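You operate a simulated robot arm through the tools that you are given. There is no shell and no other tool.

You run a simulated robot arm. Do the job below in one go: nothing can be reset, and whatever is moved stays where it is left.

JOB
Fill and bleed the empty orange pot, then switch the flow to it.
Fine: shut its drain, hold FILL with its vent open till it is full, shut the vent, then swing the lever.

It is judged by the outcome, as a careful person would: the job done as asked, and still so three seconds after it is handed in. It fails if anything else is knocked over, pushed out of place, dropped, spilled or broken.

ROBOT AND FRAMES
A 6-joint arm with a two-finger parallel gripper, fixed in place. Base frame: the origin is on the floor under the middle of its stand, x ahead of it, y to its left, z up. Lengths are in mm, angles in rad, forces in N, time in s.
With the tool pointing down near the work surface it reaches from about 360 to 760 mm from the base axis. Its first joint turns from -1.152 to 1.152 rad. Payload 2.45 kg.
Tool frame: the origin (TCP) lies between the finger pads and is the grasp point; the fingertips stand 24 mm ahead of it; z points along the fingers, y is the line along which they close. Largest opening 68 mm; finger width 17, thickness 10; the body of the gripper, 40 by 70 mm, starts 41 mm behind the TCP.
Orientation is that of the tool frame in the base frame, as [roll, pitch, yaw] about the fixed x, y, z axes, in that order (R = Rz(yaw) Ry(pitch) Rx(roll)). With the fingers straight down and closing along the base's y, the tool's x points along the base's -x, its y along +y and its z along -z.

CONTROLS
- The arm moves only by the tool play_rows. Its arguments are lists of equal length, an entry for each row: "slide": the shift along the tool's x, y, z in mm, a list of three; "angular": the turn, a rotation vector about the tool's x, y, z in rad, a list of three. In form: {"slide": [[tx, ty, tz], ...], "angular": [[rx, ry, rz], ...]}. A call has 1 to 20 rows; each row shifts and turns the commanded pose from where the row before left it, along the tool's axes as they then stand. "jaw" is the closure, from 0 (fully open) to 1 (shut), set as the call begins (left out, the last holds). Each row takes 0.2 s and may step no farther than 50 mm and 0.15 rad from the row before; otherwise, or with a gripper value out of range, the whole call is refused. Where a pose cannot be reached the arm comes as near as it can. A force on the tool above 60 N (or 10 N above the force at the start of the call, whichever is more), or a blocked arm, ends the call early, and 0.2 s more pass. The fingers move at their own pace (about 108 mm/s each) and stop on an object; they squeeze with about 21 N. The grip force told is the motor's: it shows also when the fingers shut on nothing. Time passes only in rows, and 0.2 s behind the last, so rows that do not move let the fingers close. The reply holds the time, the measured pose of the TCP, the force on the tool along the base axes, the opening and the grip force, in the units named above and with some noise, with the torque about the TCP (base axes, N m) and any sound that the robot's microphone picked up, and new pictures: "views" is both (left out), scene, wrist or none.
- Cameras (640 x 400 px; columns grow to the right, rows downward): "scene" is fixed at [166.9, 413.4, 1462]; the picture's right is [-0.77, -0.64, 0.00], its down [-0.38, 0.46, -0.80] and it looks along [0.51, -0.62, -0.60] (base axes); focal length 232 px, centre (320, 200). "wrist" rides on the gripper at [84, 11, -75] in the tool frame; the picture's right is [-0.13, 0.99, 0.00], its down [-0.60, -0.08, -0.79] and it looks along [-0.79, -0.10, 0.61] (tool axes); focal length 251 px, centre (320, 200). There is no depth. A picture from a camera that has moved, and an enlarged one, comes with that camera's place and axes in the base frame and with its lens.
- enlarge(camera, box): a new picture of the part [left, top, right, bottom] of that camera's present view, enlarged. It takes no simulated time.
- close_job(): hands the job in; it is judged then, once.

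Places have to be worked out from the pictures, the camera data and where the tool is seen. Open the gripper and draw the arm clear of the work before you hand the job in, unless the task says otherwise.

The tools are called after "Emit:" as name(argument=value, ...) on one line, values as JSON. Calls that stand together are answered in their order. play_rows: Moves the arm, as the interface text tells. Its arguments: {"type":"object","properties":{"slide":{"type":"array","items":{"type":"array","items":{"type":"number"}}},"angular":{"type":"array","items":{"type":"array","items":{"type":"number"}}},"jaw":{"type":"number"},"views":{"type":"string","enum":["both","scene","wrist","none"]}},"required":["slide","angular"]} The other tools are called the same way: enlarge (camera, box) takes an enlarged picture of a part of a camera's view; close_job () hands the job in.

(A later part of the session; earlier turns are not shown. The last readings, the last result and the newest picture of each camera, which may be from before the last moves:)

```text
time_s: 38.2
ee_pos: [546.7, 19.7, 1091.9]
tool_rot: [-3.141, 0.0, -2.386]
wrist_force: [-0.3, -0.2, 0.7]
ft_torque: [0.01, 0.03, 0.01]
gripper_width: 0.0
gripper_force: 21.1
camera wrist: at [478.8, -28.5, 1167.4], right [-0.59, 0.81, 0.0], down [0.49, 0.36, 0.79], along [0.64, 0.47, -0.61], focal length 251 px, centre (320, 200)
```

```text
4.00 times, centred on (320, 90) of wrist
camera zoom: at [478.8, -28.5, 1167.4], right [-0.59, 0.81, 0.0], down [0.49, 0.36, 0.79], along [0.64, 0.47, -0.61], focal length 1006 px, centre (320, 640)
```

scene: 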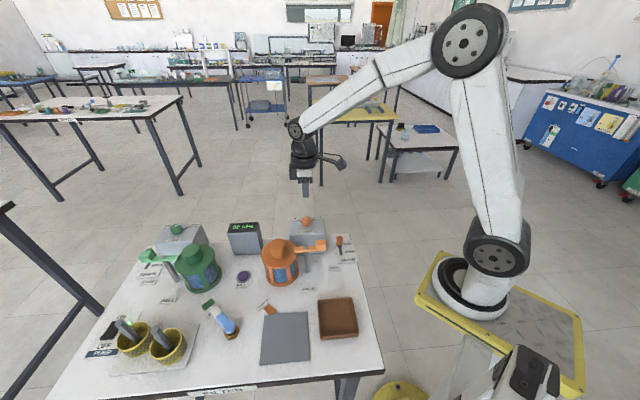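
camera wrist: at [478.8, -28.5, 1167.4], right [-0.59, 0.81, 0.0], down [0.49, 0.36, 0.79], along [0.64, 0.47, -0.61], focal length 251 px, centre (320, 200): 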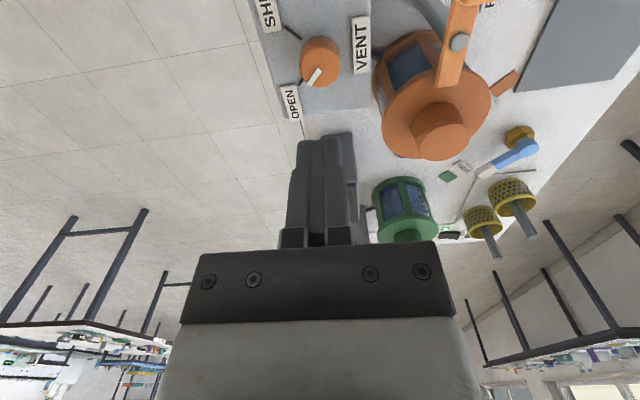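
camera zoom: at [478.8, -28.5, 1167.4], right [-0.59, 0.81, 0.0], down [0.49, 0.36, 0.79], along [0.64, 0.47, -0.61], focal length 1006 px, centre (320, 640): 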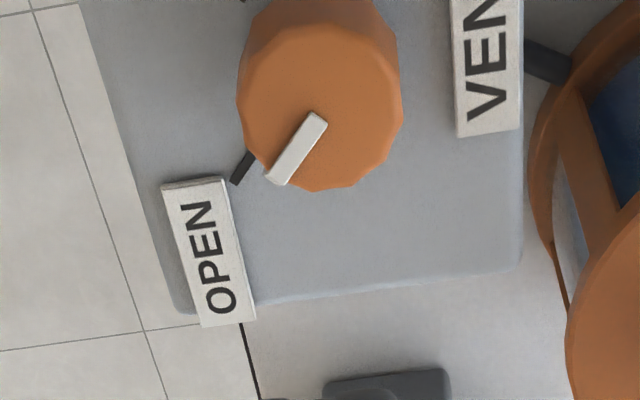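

The pot stays full and the vent still points at OPEN. I'll open the fingers to ~48 mm, correct the position by ~3 mm and go down to just above knob height to check centring.

Emit:
play_rows(slide=[[-2, 1, 30], [0, 0, 40], [0, 0, 20], [0, 0, 0], [0, 0, 0]], angular=[[0, 0, 0], [0, 0, 0], [0, 0, 0], [0, 0, 0], [0, 0, 0]], jaw=0.3, views="both")

Emit:
enlarge(camera="scene", box=[265, 195, 345, 245])

Emit:
enlarge(camera="wrist", box=[200, 80, 440, 230])

```text
time_s: 39.4
ee_pos: [546.8, 24.7, 1003.6]
tool_rot: [-3.141, -0.002, -2.384]
wrist_force: [-0.3, 0.2, -0.2]
ft_torque: [0.01, -0.01, -0.03]
gripper_width: 47.9
gripper_force: 0.0
camera wrist: at [480.0, -25.5, 1078.1], right [-0.59, 0.81, 0.0], down [0.49, 0.36, 0.79], along [0.64, 0.47, -0.61], focal length 251 px, centre (320, 200)
```

scene: 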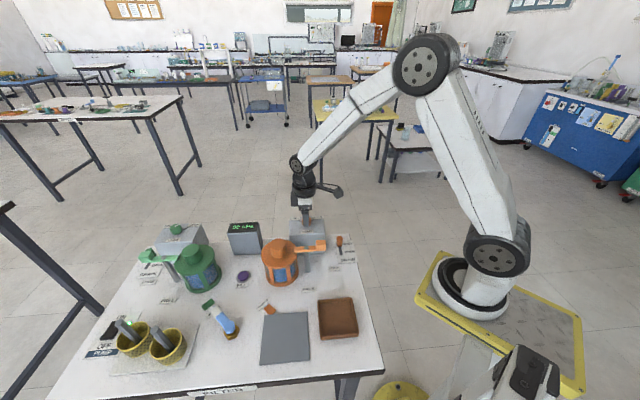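
wrist: 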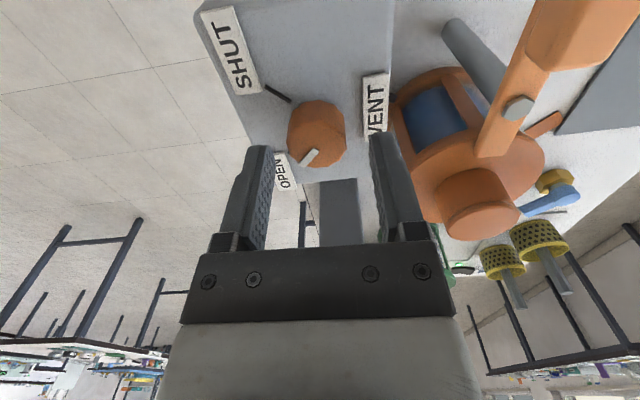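

```text
8.00 times, centred on (305, 220) of scene
camera zoom: at [166.9, 413.4, 1462.0], right [-0.77, -0.64, 0.0], down [-0.38, 0.46, -0.8], along [0.51, -0.62, -0.6], focal length 1859 px, centre (440, 40)
```

zoom: 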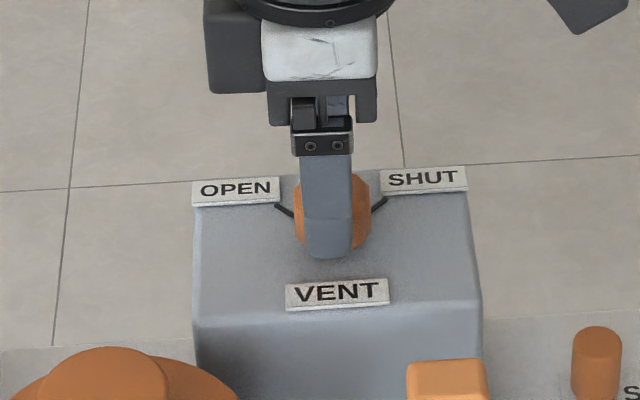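

```text
2.67 times, centred on (320, 155) of wrist
camera zoom: at [480.0, -25.5, 1078.1], right [-0.59, 0.81, 0.0], down [0.49, 0.36, 0.79], along [0.64, 0.47, -0.61], focal length 670 px, centre (320, 320)
```

zoom: 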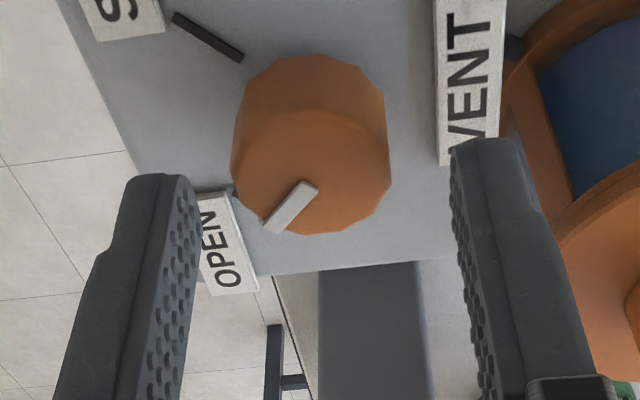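

The knob is aligned along tool x and about 1.5 mm off along tool y. I'll correct that, go down to z≈985 and close.

Emit:
play_rows(slide=[[0, -1.5, 10], [0, 0, 8.5], [0, 0, 0]], angular=[[0, 0, 0], [0, 0, 0], [0, 0, 0]], jaw=0.3, views="none")

Emit:
play_rows(slide=[[0, 0, 0], [0, 0, 0], [0, 0, 0]], angular=[[0, 0, 0], [0, 0, 0], [0, 0, 0]], jaw=1, views="wrist")

```text
time_s: 40.2
ee_pos: [549.3, 24.8, 985.2]
tool_rot: [3.14, -0.001, -2.383]
wrist_force: [-0.5, 0.6, -0.3]
ft_torque: [-0.01, -0.01, -0.01]
gripper_width: 47.7
gripper_force: 0.1
```

```text
time_s: 41.0
ee_pos: [549.9, 23.2, 985.2]
tool_rot: [-3.139, 0.002, -2.384]
wrist_force: [4.8, -7.1, -5.4]
ft_torque: [0.08, -0.3, 0.0]
gripper_width: 29.1
gripper_force: 43.0
camera wrist: at [481.7, -25.9, 1060.0], right [-0.59, 0.81, 0.0], down [0.49, 0.36, 0.79], along [0.64, 0.47, -0.61], focal length 251 px, centre (320, 200)
```

wrist: 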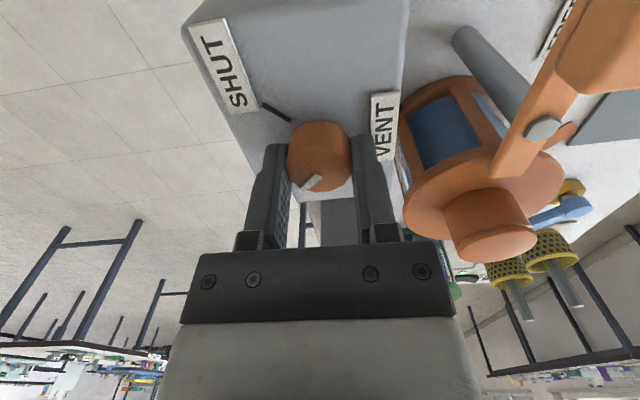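

Gripped at 29.1 mm. I'll turn clockwise seen from above, toward SHUT, half-way first and then check forces.

Emit:
play_rows(slide=[[0, 0, 0], [0, 0, 0], [0, 0, 0], [0, 0, 0], [0, 0, 0]], angular=[[0, 0, 0.15], [0, 0, 0.15], [0, 0, 0.15], [0, 0, 0.15], [0, 0, 0.15]], jaw=1, views="wrist")

```text
time_s: 42.2
ee_pos: [548.6, 22.6, 985.6]
tool_rot: [-3.14, 0.001, -3.138]
wrist_force: [14.5, -31.0, -2.4]
ft_torque: [-0.09, 0.72, 0.06]
gripper_width: 28.7
gripper_force: 43.3
camera wrist: at [466.4, 33.1, 1059.9], right [0.13, 0.99, 0.0], down [0.6, -0.08, 0.79], along [0.79, -0.1, -0.61], focal length 251 px, centre (320, 200)
```

wrist: 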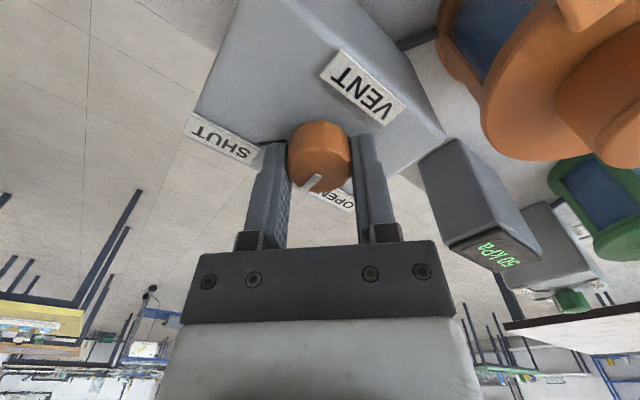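

The knob follows. Side load is ~31 N along tool -y, so I'll relieve it while continuing the turn.

Emit:
play_rows(slide=[[0, -2, 0], [-0.5, -1.5, 0], [0, -0.5, 0]], angular=[[0, 0, 0], [0, 0, 0.12], [0, 0, 0.12]], jaw=1, views="none")

```text
time_s: 43.0
ee_pos: [549.9, 20.7, 984.9]
tool_rot: [3.14, 0.0, 2.908]
wrist_force: [4.4, 0.4, 13.4]
ft_torque: [-0.61, -0.19, -0.01]
gripper_width: 29.0
gripper_force: 42.7
```

Emit:
play_rows(slide=[[0, -0.3, 0], [0, -0.3, 0], [0, -0.3, 0]], angular=[[0, 0, 0.14], [0, 0, 0.14], [0, 0, 0.14]], jaw=1, views="none")

```text
time_s: 43.8
ee_pos: [549.4, 20.7, 985.0]
tool_rot: [3.139, 0.0, 2.488]
wrist_force: [2.7, 20.5, 22.4]
ft_torque: [-0.08, 0.21, -0.04]
gripper_width: 28.9
gripper_force: 43.4
```

Emit:
play_rows(slide=[[0, 1.5, -0.5], [0, 0.5, 0]], angular=[[0, 0, 0.1], [0, 0, 0.08]], jaw=1, views="both")

Emit:
enlarge(camera="wrist", box=[220, 60, 412, 180])

Emit:
enlarge(camera="scene", box=[265, 195, 345, 245])

```text
time_s: 44.4
ee_pos: [549.1, 19.9, 984.3]
tool_rot: [-3.14, -0.002, 2.31]
wrist_force: [-3.9, 6.9, 22.0]
ft_torque: [0.17, 0.07, 0.62]
gripper_width: 29.2
gripper_force: 43.5
camera wrist: at [502.0, 90.4, 1059.3], right [0.82, 0.57, 0.0], down [0.35, -0.5, 0.79], along [0.45, -0.65, -0.61], focal length 251 px, centre (320, 200)
```

scene: 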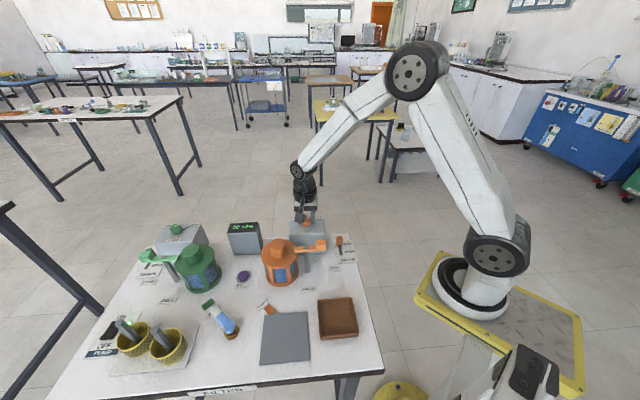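
wrist: 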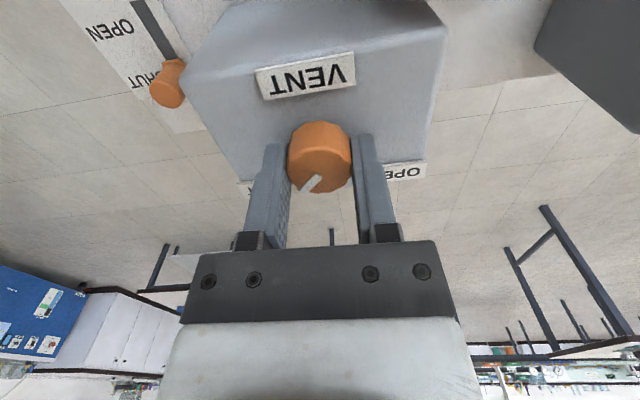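

```text
3.33 times, centred on (316, 120) of wrist
camera zoom: at [502.0, 90.4, 1059.3], right [0.82, 0.57, 0.0], down [0.35, -0.5, 0.79], along [0.45, -0.65, -0.61], focal length 838 px, centre (333, 467)
```

zoom: 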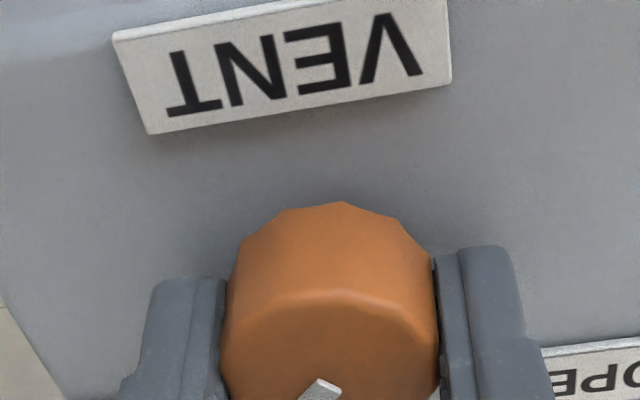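

```text
8.00 times, centred on (305, 220) of scene
camera zoom: at [166.4, 413.5, 1462.0], right [-0.77, -0.64, 0.0], down [-0.38, 0.46, -0.8], along [0.51, -0.62, -0.6], focal length 1859 px, centre (440, 40)
```

zoom: 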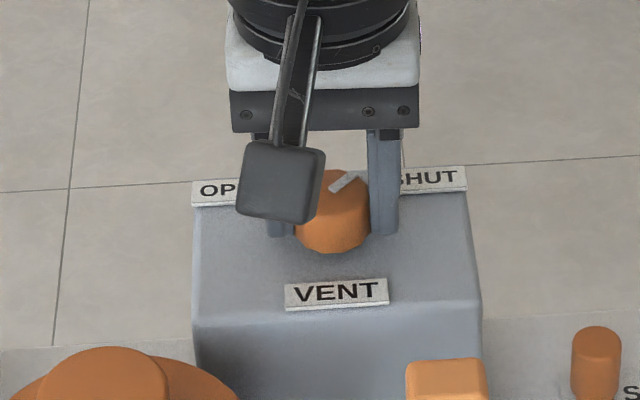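

The torque has reached +0.62 N·m at the SHUT stop and the mark points at SHUT. I'll ease off a touch, open just enough, and lift straight up.

Emit:
play_rows(slide=[[0, 0, 0], [0, 0, 0]], angular=[[0, 0, -0.03], [0, 0, 0]], jaw=1, views="none")

Emit:
play_rows(slide=[[0, 0, 0], [0, 0, 0], [0, 0, -10], [0, 0, -20], [0, 0, -40], [0, 0, -40], [0, 0, 0]], angular=[[0, 0, 0], [0, 0, 0], [0, 0, 0], [0, 0, 0], [0, 0, 0], [0, 0, 0], [0, 0, 0]], jaw=0.45, views="both")

Emit:
enlarge(camera="scene", box=[265, 195, 345, 245])

Emit:
enlarge(camera="wrist", box=[240, 20, 400, 120])

Emit:
enlarge(camera="scene", box=[190, 285, 286, 345])

```text
time_s: 45.0
ee_pos: [549.2, 20.1, 984.6]
tool_rot: [-3.14, -0.001, 2.338]
wrist_force: [-3.8, 0.3, 12.7]
ft_torque: [0.01, -0.29, -0.01]
gripper_width: 29.0
gripper_force: 42.6
```

```text
time_s: 46.6
ee_pos: [550.7, 20.7, 1095.5]
tool_rot: [3.141, 0.0, 2.339]
wrist_force: [-0.1, -0.1, 0.5]
ft_torque: [0.0, 0.01, -0.02]
gripper_width: 37.3
gripper_force: 0.0
camera wrist: at [500.7, 88.8, 1170.7], right [0.8, 0.6, 0.0], down [0.36, -0.49, 0.79], along [0.47, -0.64, -0.61], focal length 251 px, centre (320, 200)
```

scene: 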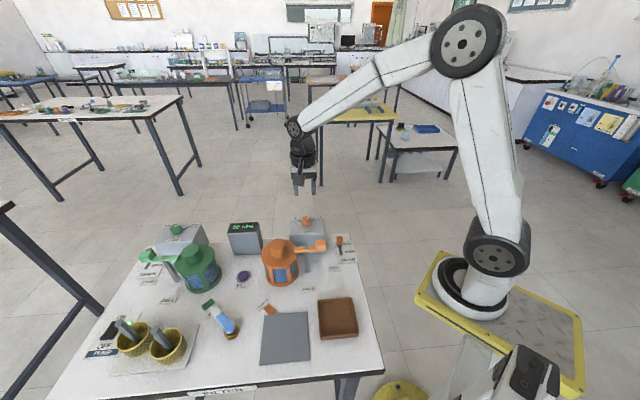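
wrist: 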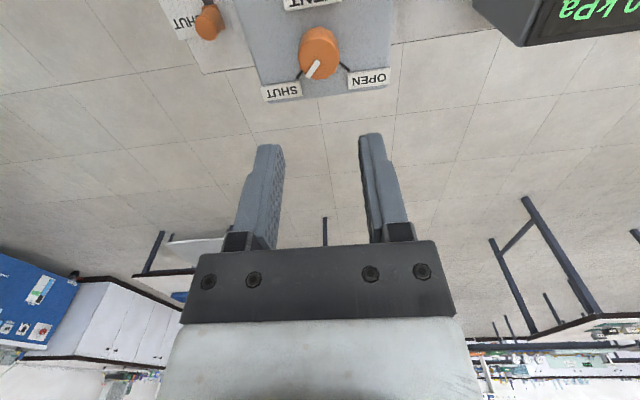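

```text
8.00 times, centred on (305, 220) of scene
camera zoom: at [166.9, 413.4, 1462.0], right [-0.77, -0.64, 0.0], down [-0.38, 0.46, -0.8], along [0.51, -0.62, -0.6], focal length 1859 px, centre (440, 40)
```

zoom: 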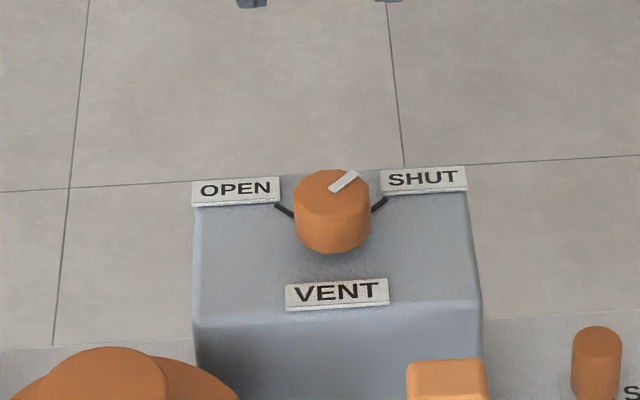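

```text
4.00 times, centred on (320, 70) of wrist
camera zoom: at [500.7, 88.8, 1170.7], right [0.8, 0.6, 0.0], down [0.36, -0.49, 0.79], along [0.47, -0.64, -0.61], focal length 1006 px, centre (320, 720)
```

zoom: 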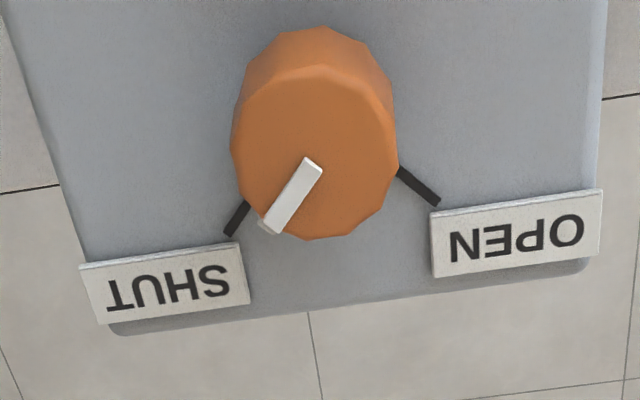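

```text
6.67 times, centred on (238, 315) of scene
camera zoom: at [166.9, 413.4, 1462.0], right [-0.77, -0.64, 0.0], down [-0.38, 0.46, -0.8], along [0.51, -0.62, -0.6], focal length 1549 px, centre (867, -567)
```

zoom: 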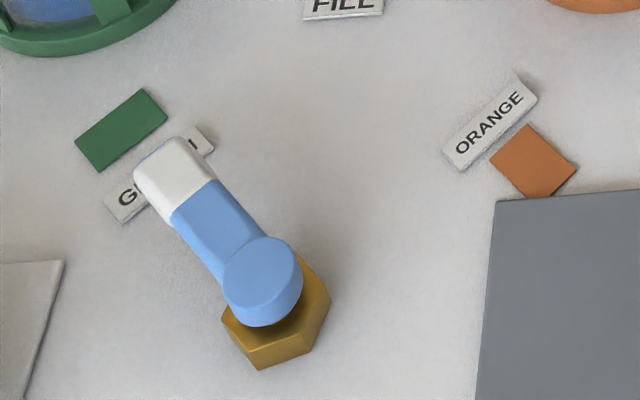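

The orange vent is SHUT again. Next is the changeover lever: its pivot is near (494, 351), and it points along +x to GREEN while ORANGE lies at about -100°. I'll travel over at a safe height and align the fingers to straddle the bar.

Emit:
play_rows(slide=[[33.9, 32.8, 0], [33.9, 32.8, 0], [33.9, 32.8, 0], [33.9, 32.8, 0], [33.9, 32.8, 0], [33.9, 32.8, 0], [33.9, 32.6, 0], [0, 0, 0], [0, 0, 0], [0, 0, 0], [0, 0, 0], [0, 0, 0], [0, 0, 0], [0, 0, 0]], angular=[[0, 0, 0], [0, 0, 0], [0, 0, 0], [0, 0, 0], [0, 0, 0], [0, 0, 0], [0, 0, 0], [0, 0, -0.134], [0, 0, -0.134], [0, 0, -0.134], [0, 0, -0.134], [0, 0, -0.134], [0, 0, -0.133], [0, 0, 0]], jaw=0.3, views="both")

Emit:
enlarge(camera="wrist", box=[160, 0, 480, 200])

Emit:
enlarge(camera="scene", box=[170, 240, 298, 320])

```text
time_s: 49.6
ee_pos: [551.9, 351.5, 1093.4]
tool_rot: [3.141, 0.001, -3.139]
wrist_force: [0.2, 0.4, -0.6]
ft_torque: [0.01, 0.02, -0.01]
gripper_width: 47.7
gripper_force: 0.0
camera wrist: at [467.9, 362.5, 1169.3], right [0.13, 0.99, 0.0], down [0.6, -0.08, 0.79], along [0.79, -0.1, -0.61], focal length 251 px, centre (320, 200)
```

scene: 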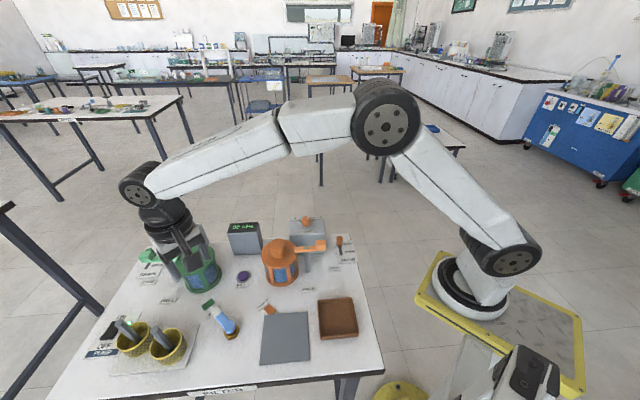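
wrist: 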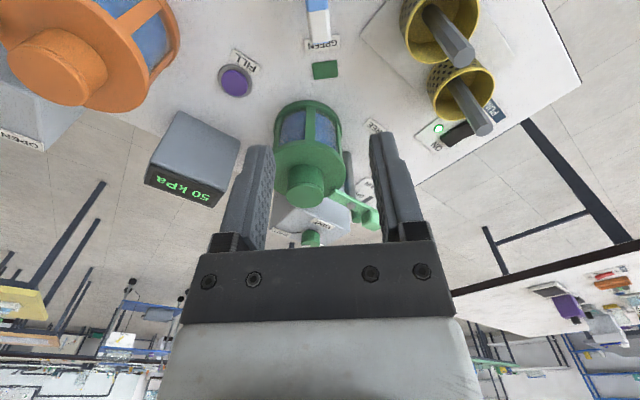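

```text
2.00 times, centred on (320, 100) of wrist
camera zoom: at [467.9, 362.5, 1169.3], right [0.13, 0.99, 0.0], down [0.6, -0.08, 0.79], along [0.79, -0.1, -0.61], focal length 503 px, centre (320, 400)
```

zoom: 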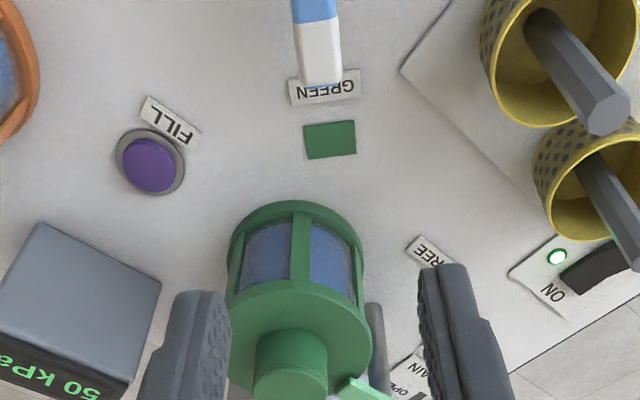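

```text
5.00 times, centred on (234, 280) of scene
camera zoom: at [166.9, 413.4, 1462.0], right [-0.77, -0.64, 0.0], down [-0.38, 0.46, -0.8], along [0.51, -0.62, -0.6], focal length 1162 px, centre (750, -200)
```

zoom: 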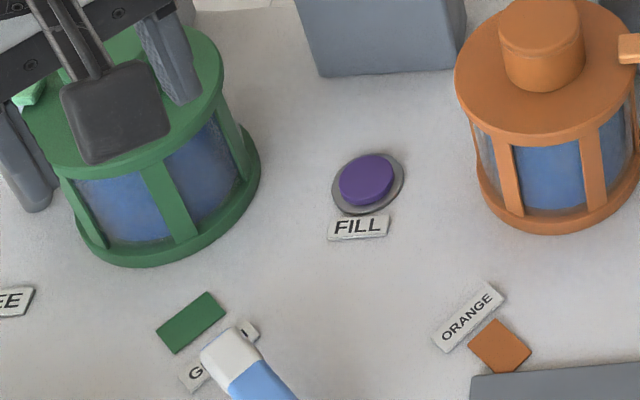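

The lever bar runs along +x at y≈350, with its white end from x≈543 to 570 and top z≈890. I'll go down over the white end with the fingers straddling it and check before engaging.

Emit:
play_rows(slide=[[0, -1.2, 50], [0, 0, 50], [0, 0, 50], [0, 0, 12], [0, 0, 0]], angular=[[0, 0, 0], [0, 0, 0], [0, 0, 0], [0, 0, 0], [0, 0, 0]], jaw=0.2, views="both")

Emit:
enlarge(camera="wrist", box=[200, 0, 440, 150])

Emit:
enlarge(camera="scene", box=[170, 270, 266, 330])

```text
time_s: 50.8
ee_pos: [552.0, 350.2, 933.3]
tool_rot: [-3.141, 0.0, -3.141]
wrist_force: [-0.2, -0.1, 0.2]
ft_torque: [-0.02, 0.02, -0.01]
gripper_width: 54.6
gripper_force: 0.0
camera wrist: at [468.4, 361.0, 1008.3], right [0.13, 0.99, 0.0], down [0.6, -0.08, 0.79], along [0.79, -0.1, -0.61], focal length 251 px, centre (320, 200)
```

scene: 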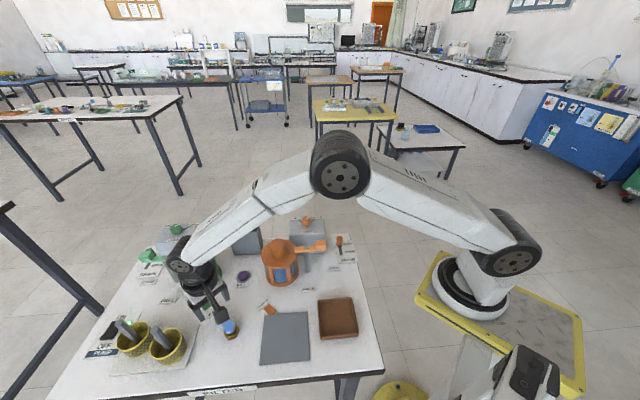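
wrist: 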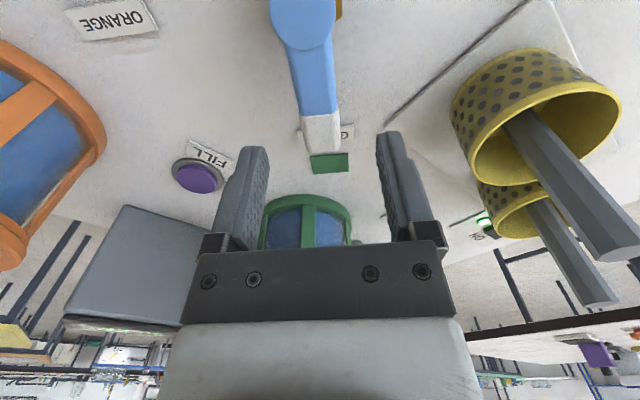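

```text
2.67 times, centred on (320, 75) of wrist
camera zoom: at [468.4, 361.0, 1008.3], right [0.13, 0.99, 0.0], down [0.6, -0.08, 0.79], along [0.79, -0.1, -0.61], focal length 670 px, centre (320, 533)
```

zoom: 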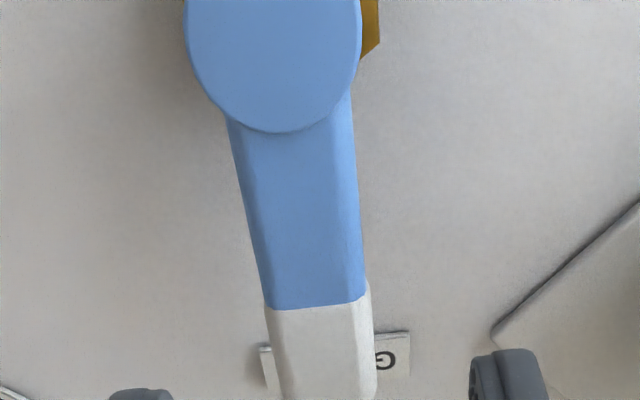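

```text
6.67 times, centred on (218, 300) of scene
camera zoom: at [166.9, 413.4, 1462.0], right [-0.77, -0.64, 0.0], down [-0.38, 0.46, -0.8], along [0.51, -0.62, -0.6], focal length 1549 px, centre (1000, -467)
```

zoom: 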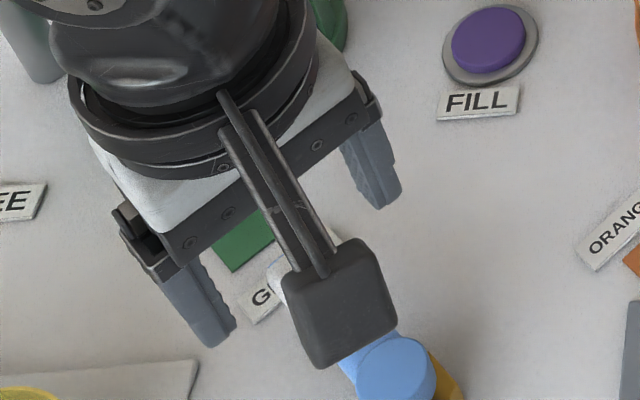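

The bar is centred between the fingers, about 53 mm out from the pivot near (499, 350). I'll go down to z≈899 and narrow the jaws to a loose fork around the bar.

Emit:
play_rows(slide=[[0, 0, 20], [0, 0, 14], [0, 0, 0]], angular=[[0, 0, 0], [0, 0, 0], [0, 0, 0]], jaw=0.2, views="none")

Emit:
play_rows(slide=[[0, 0, 0], [0, 0, 0]], angular=[[0, 0, 0], [0, 0, 0]], jaw=0.54, views="both")

Emit:
enlarge(camera="wrist", box=[200, 50, 440, 200])

Emit:
enlarge(camera="scene", box=[170, 280, 266, 340])

```text
time_s: 51.6
ee_pos: [551.1, 350.9, 898.6]
tool_rot: [3.141, 0.0, 3.142]
wrist_force: [0.2, 0.6, 0.0]
ft_torque: [0.01, 0.04, -0.01]
gripper_width: 54.7
gripper_force: 0.1
```

```text
time_s: 52.2
ee_pos: [549.6, 349.4, 898.9]
tool_rot: [3.141, -0.001, 3.141]
wrist_force: [-0.9, -0.1, -0.1]
ft_torque: [0.0, -0.03, 0.01]
gripper_width: 31.4
gripper_force: 0.0
camera wrist: at [467.8, 361.5, 974.2], right [0.13, 0.99, 0.0], down [0.6, -0.08, 0.79], along [0.79, -0.1, -0.61], focal length 251 px, centre (320, 200)
```

scene: 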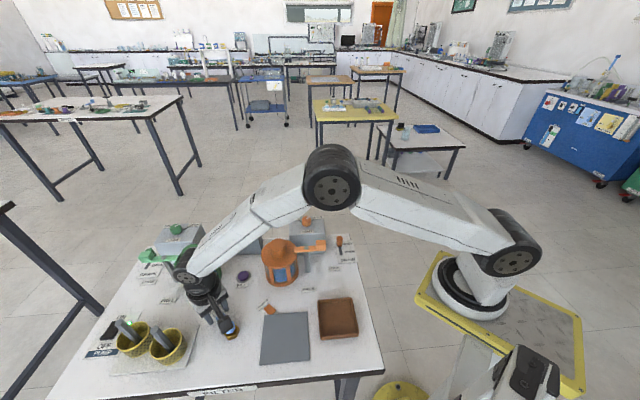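
wrist: 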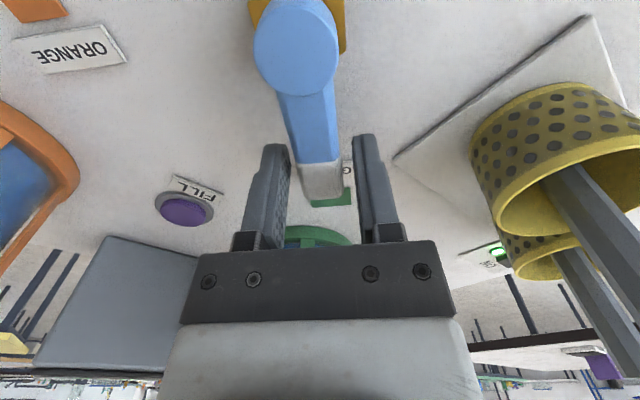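

```text
2.67 times, centred on (320, 125) of wrist
camera zoom: at [467.8, 361.5, 974.2], right [0.13, 0.99, 0.0], down [0.6, -0.08, 0.79], along [0.79, -0.1, -0.61], focal length 670 px, centre (320, 400)
```

zoom: 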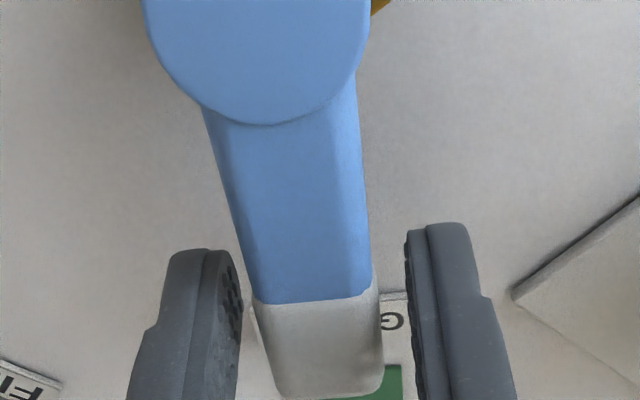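

```text
6.67 times, centred on (218, 310) of scene
camera zoom: at [166.9, 413.4, 1462.0], right [-0.77, -0.64, 0.0], down [-0.38, 0.46, -0.8], along [0.51, -0.62, -0.6], focal length 1549 px, centre (1000, -533)
```

zoom: 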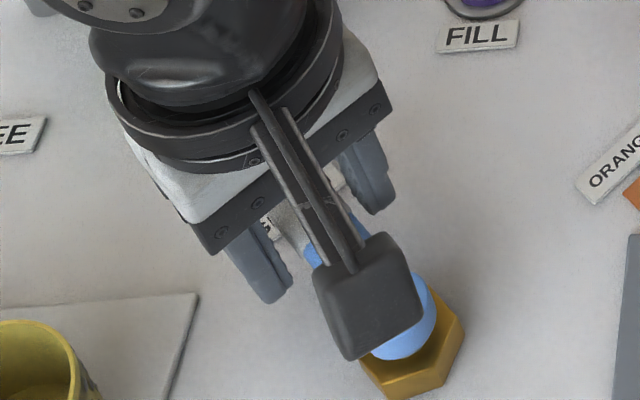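

The fork straddles the bar with room on both sides. I'll start swinging about the pivot toward ORANGE, turning the tool along with the bar.

Emit:
play_rows(slide=[[0.4, -6.2, 0], [0.4, -6.2, 0], [0.4, -6.2, 0], [0.4, -6.2, 0]], angular=[[0, 0, 0.12], [0, 0, 0.12], [0, 0, 0.12], [0, 0, 0.12]], jaw=0.54, views="wrist")

```text
time_s: 53.2
ee_pos: [544.2, 325.5, 898.9]
tool_rot: [3.142, -0.001, 2.659]
wrist_force: [0.3, 1.4, 1.0]
ft_torque: [0.0, 0.0, 0.01]
gripper_width: 32.0
gripper_force: 0.3
camera wrist: at [476.0, 374.1, 974.2], right [0.57, 0.82, 0.0], down [0.5, -0.35, 0.79], along [0.65, -0.46, -0.61], focal length 251 px, centre (320, 200)
```

wrist: 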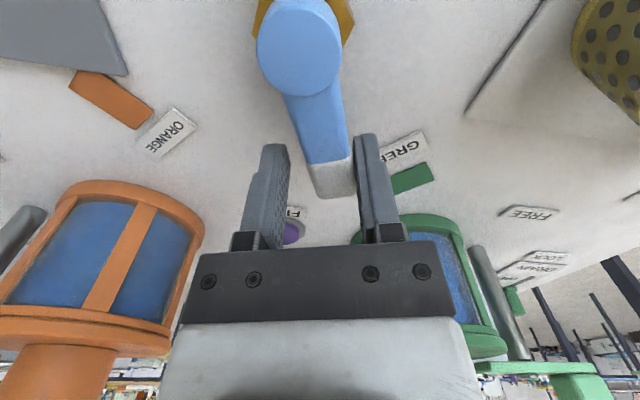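

The lever swings freely with almost no force. I'll continue the arc.

Emit:
play_rows(slide=[[0.4, -6.2, 0], [0.4, -6.2, 0], [0.4, -6.2, 0], [0.4, -6.2, 0]], angular=[[0, 0, 0.12], [0, 0, 0.12], [0, 0, 0.12], [0, 0, 0.12]], jaw=0.54, views="both")

Emit:
enlarge(camera="scene", box=[180, 270, 292, 340])

```text
time_s: 54.2
ee_pos: [528.2, 306.7, 899.2]
tool_rot: [-3.142, -0.001, 2.179]
wrist_force: [-0.3, 0.6, 0.0]
ft_torque: [-0.02, 0.02, 0.03]
gripper_width: 31.6
gripper_force: 0.5
camera wrist: at [490.3, 382.6, 974.5], right [0.89, 0.46, 0.0], down [0.28, -0.54, 0.79], along [0.37, -0.7, -0.61], focal length 251 px, centre (320, 200)
```

scene: 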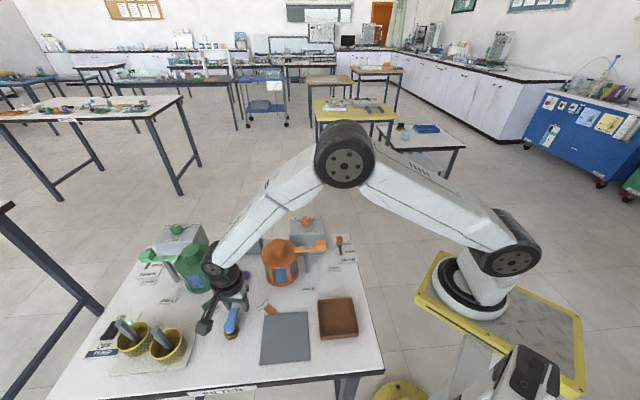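
wrist: 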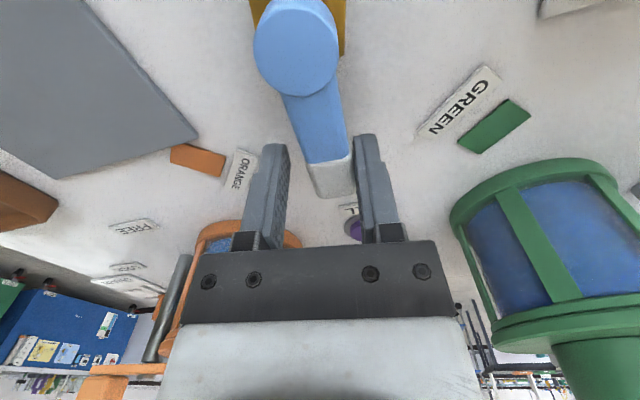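

```text
5.71 times, centred on (236, 305) of scene
camera zoom: at [166.9, 413.4, 1462.0], right [-0.77, -0.64, 0.0], down [-0.38, 0.46, -0.8], along [0.51, -0.62, -0.6], focal length 1328 px, centre (800, -400)
```

zoom: 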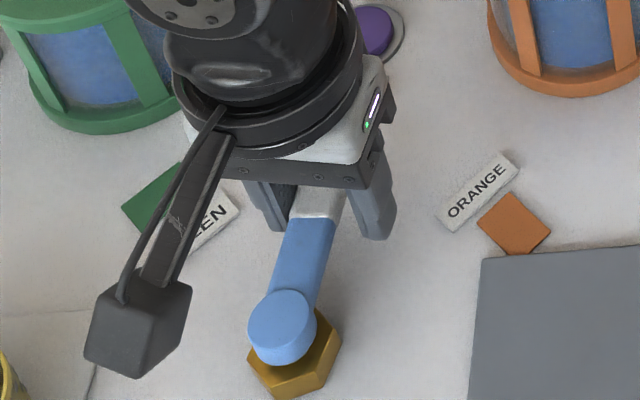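

Half-way, with the lever following smoothly. I'll continue toward ORANGE.

Emit:
play_rows(slide=[[0.4, -6.2, 0], [0.4, -6.2, 0], [0.4, -6.2, 0], [0.4, -6.2, 0]], angular=[[0, 0, 0.12], [0, 0, 0.12], [0, 0, 0.12], [0, 0, 0.12]], jaw=0.54, views="both")

Emit:
enlarge(camera="scene", box=[180, 270, 292, 340])

```text
time_s: 55.2
ee_pos: [507.1, 299.0, 899.4]
tool_rot: [-3.14, 0.0, 1.698]
wrist_force: [0.2, -0.6, 0.1]
ft_torque: [-0.03, -0.02, -0.01]
gripper_width: 31.7
gripper_force: 0.3
camera wrist: at [506.2, 383.7, 974.3], right [1.0, 0.0, 0.0], down [0.0, -0.61, 0.79], along [0.0, -0.79, -0.61], focal length 251 px, centre (320, 200)
```

scene: 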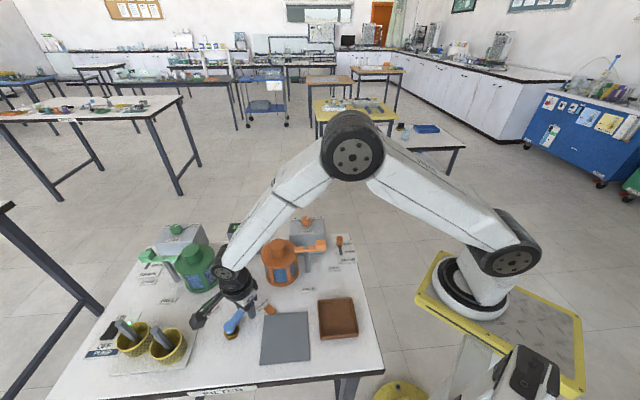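
wrist: 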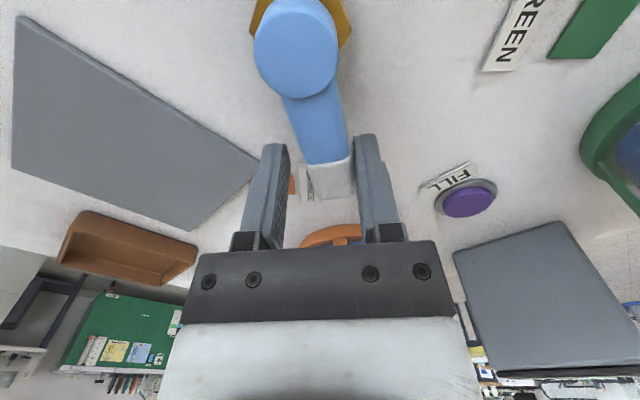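

```text
5.71 times, centred on (236, 305) of scene
camera zoom: at [166.9, 413.4, 1462.0], right [-0.77, -0.64, 0.0], down [-0.38, 0.46, -0.8], along [0.51, -0.62, -0.6], focal length 1328 px, centre (800, -400)
```

zoom: 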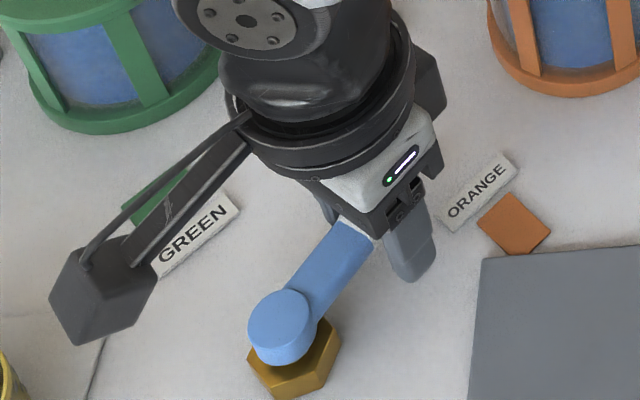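

The lever is close to ORANGE now. I'll continue with smaller steps and feel for the end stop.

Emit:
play_rows(slide=[[0.2, -4.2, 0], [0.2, -4.2, 0], [0.2, -4.2, 0]], angular=[[0, 0, 0.08], [0, 0, 0.08], [0, 0, 0.08]], jaw=0.54, views="both")

Emit:
enlarge(camera="scene", box=[180, 270, 292, 340])

Emit:
enlarge(camera="wrist", box=[200, 50, 440, 200])

```text
time_s: 56.0
ee_pos: [491.9, 299.4, 899.3]
tool_rot: [3.14, 0.001, 1.46]
wrist_force: [1.3, 1.2, -0.9]
ft_torque: [-0.01, -0.01, 0.01]
gripper_width: 33.0
gripper_force: 1.7
camera wrist: at [513.8, 381.6, 974.7], right [0.97, -0.24, 0.0], down [-0.15, -0.59, 0.79], along [-0.19, -0.77, -0.61], focal length 251 px, centre (320, 200)
```

scene: 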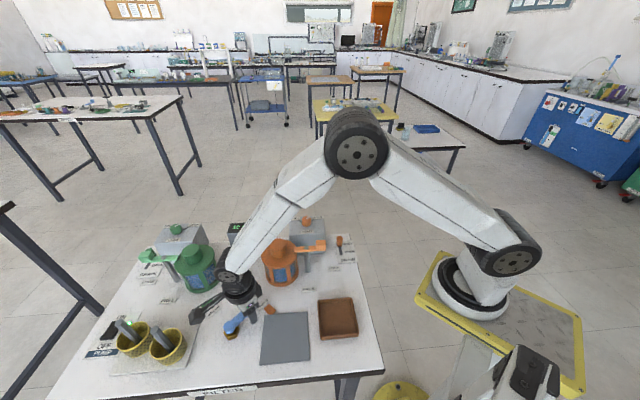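
wrist: 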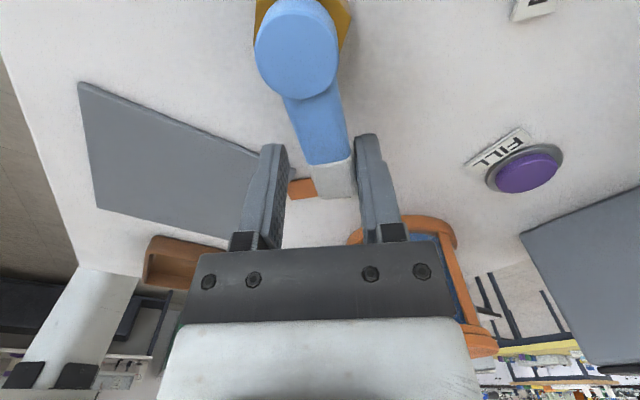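

```text
5.71 times, centred on (236, 305) of scene
camera zoom: at [166.9, 413.4, 1462.0], right [-0.77, -0.64, 0.0], down [-0.38, 0.46, -0.8], along [0.51, -0.62, -0.6], focal length 1328 px, centre (800, -400)
```

zoom: 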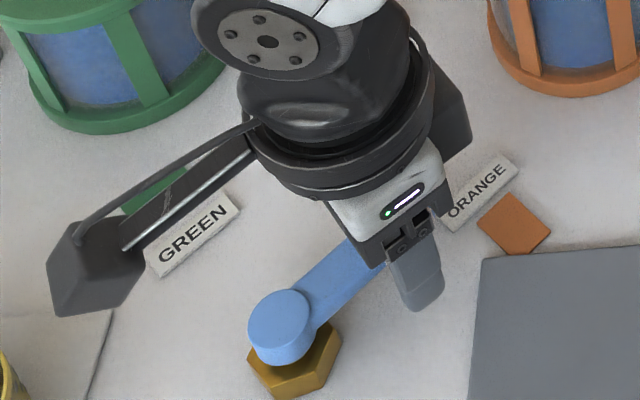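

```text
2.67 times, centred on (320, 125) of wrist
camera zoom: at [513.8, 381.6, 974.7], right [0.97, -0.24, 0.0], down [-0.15, -0.59, 0.79], along [-0.19, -0.77, -0.61], focal length 670 px, centre (320, 400)
```

zoom: 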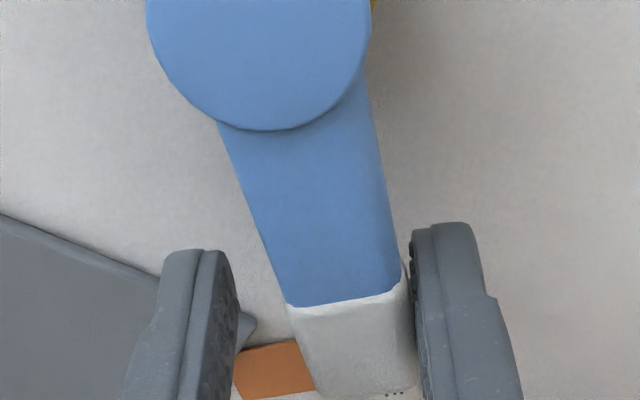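

The lever now lies at about -90°, pointing at the ORANGE label, and the trailing finger is starting to feel resistance. I'll push a little further to confirm the stop.

Emit:
play_rows(slide=[[0.1, -2.5, 0], [0.1, -2.5, 0]], angular=[[0, 0, 0.04], [0, 0, 0.04]], jaw=0.54, views="both")

Emit:
enlarge(camera="wrist", box=[200, 50, 440, 200])

Emit:
enlarge(camera="scene", box=[180, 270, 292, 340])

```text
time_s: 56.6
ee_pos: [489.3, 300.2, 900.3]
tool_rot: [3.138, -0.004, 1.38]
wrist_force: [12.6, 4.5, -1.2]
ft_torque: [0.13, -0.06, 0.24]
gripper_width: 40.6
gripper_force: 6.3
camera wrist: at [516.8, 381.2, 975.0], right [0.95, -0.31, 0.0], down [-0.19, -0.58, 0.79], along [-0.25, -0.75, -0.61], focal length 251 px, centre (320, 200)
```

scene: 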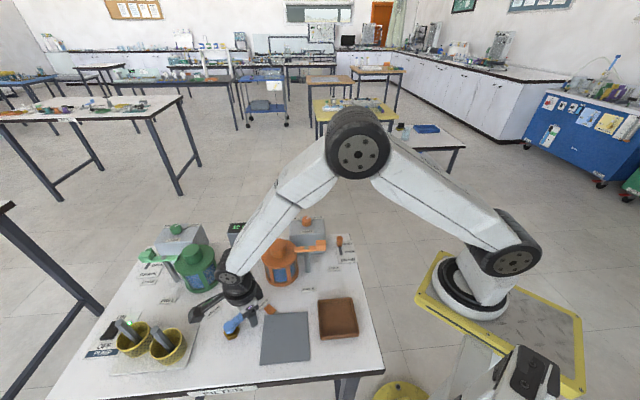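
wrist: 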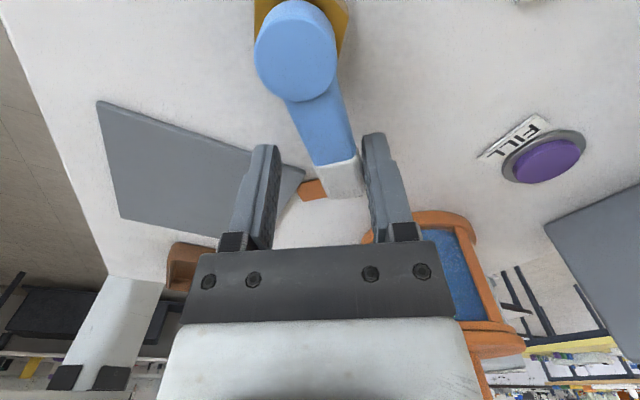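

```text
2.67 times, centred on (320, 125) of wrist
camera zoom: at [516.8, 381.2, 975.0], right [0.95, -0.31, 0.0], down [-0.19, -0.58, 0.79], along [-0.25, -0.75, -0.61], focal length 670 px, centre (320, 400)
```

zoom: 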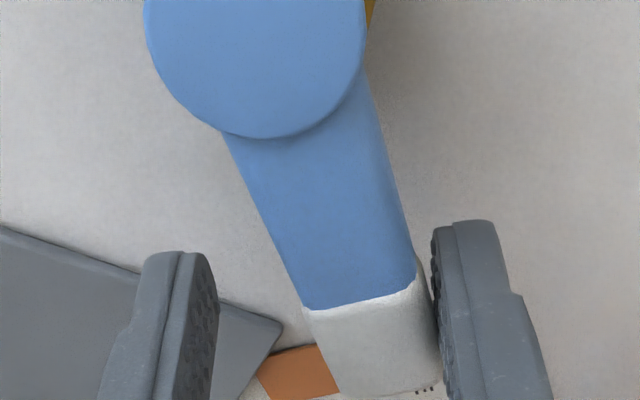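

```text
5.71 times, centred on (236, 305) of scene
camera zoom: at [167.2, 413.5, 1461.9], right [-0.77, -0.64, 0.0], down [-0.38, 0.46, -0.8], along [0.51, -0.62, -0.6], focal length 1328 px, centre (800, -400)
```

zoom: 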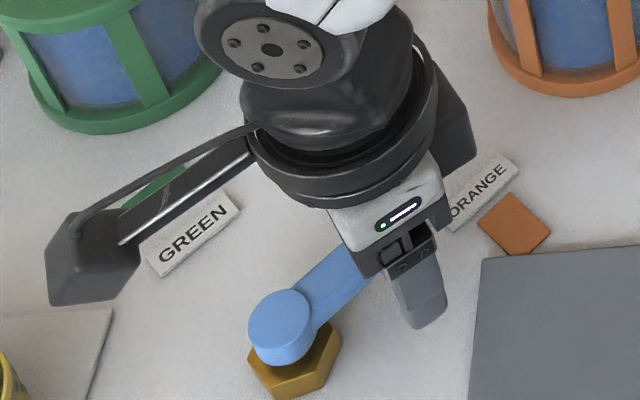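

The side force rose to ~13 N and pushed the finger back without moving the lever, so it is on its ORANGE stop. I'll back off, open and lift clear, then inspect everything.

Emit:
play_rows(slide=[[0, 4, 0], [0, 0, 0], [0, 0, -20], [0, 0, -40], [0, 0, -50], [0, 0, -50], [0, 0, 0]], angular=[[0, 0, 0], [0, 0, 0], [0, 0, 0], [0, 0, 0], [0, 0, 0], [0, 0, 0], [0, 0, 0]], jaw=0.35, views="both")

Emit:
enlarge(camera="scene", box=[180, 270, 292, 340])

Emit:
enlarge(camera="wrist", box=[160, 0, 480, 200])

```text
time_s: 58.2
ee_pos: [493.6, 299.3, 1057.5]
tool_rot: [-3.141, 0.0, 1.38]
wrist_force: [0.4, -0.1, 0.0]
ft_torque: [-0.01, -0.01, -0.02]
gripper_width: 44.3
gripper_force: 0.0
camera wrist: at [522.2, 379.9, 1133.8], right [0.95, -0.31, 0.0], down [-0.19, -0.58, 0.79], along [-0.25, -0.75, -0.61], focal length 251 px, centre (320, 200)
```

scene: 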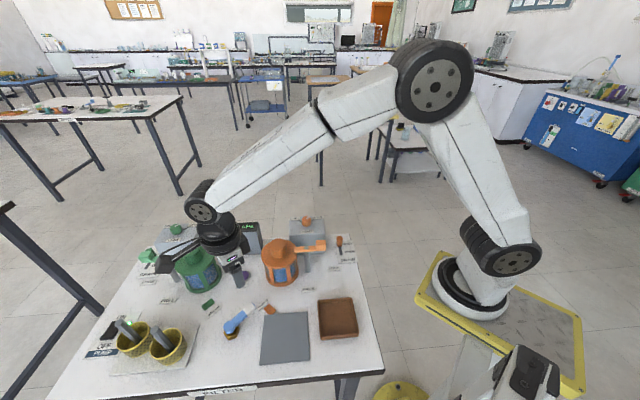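
wrist: 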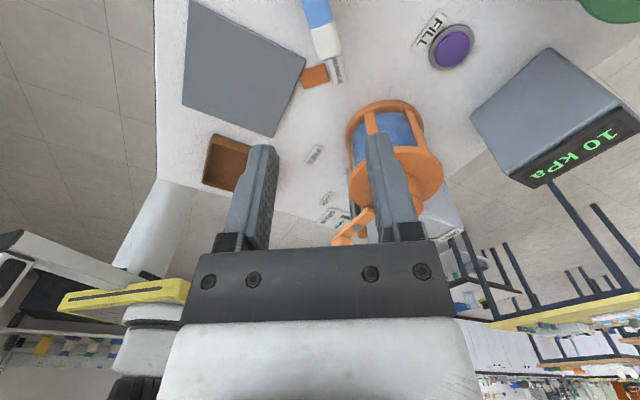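

```text
5.71 times, centred on (236, 305) of scene
camera zoom: at [166.9, 413.4, 1462.0], right [-0.77, -0.64, 0.0], down [-0.38, 0.46, -0.8], along [0.51, -0.62, -0.6], focal length 1328 px, centre (800, -400)
```

zoom: 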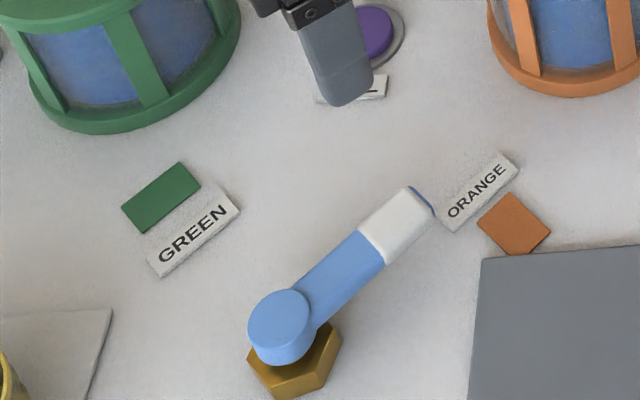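

```text
2.00 times, centred on (320, 100) of wrist
camera zoom: at [522.2, 379.9, 1133.8], right [0.95, -0.31, 0.0], down [-0.19, -0.58, 0.79], along [-0.25, -0.75, -0.61], focal length 503 px, centre (320, 400)
```

zoom: 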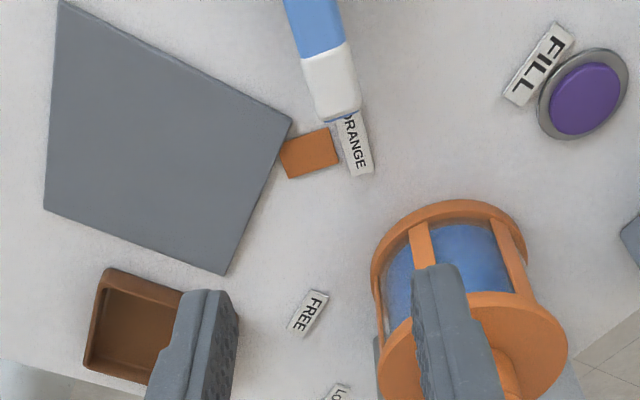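

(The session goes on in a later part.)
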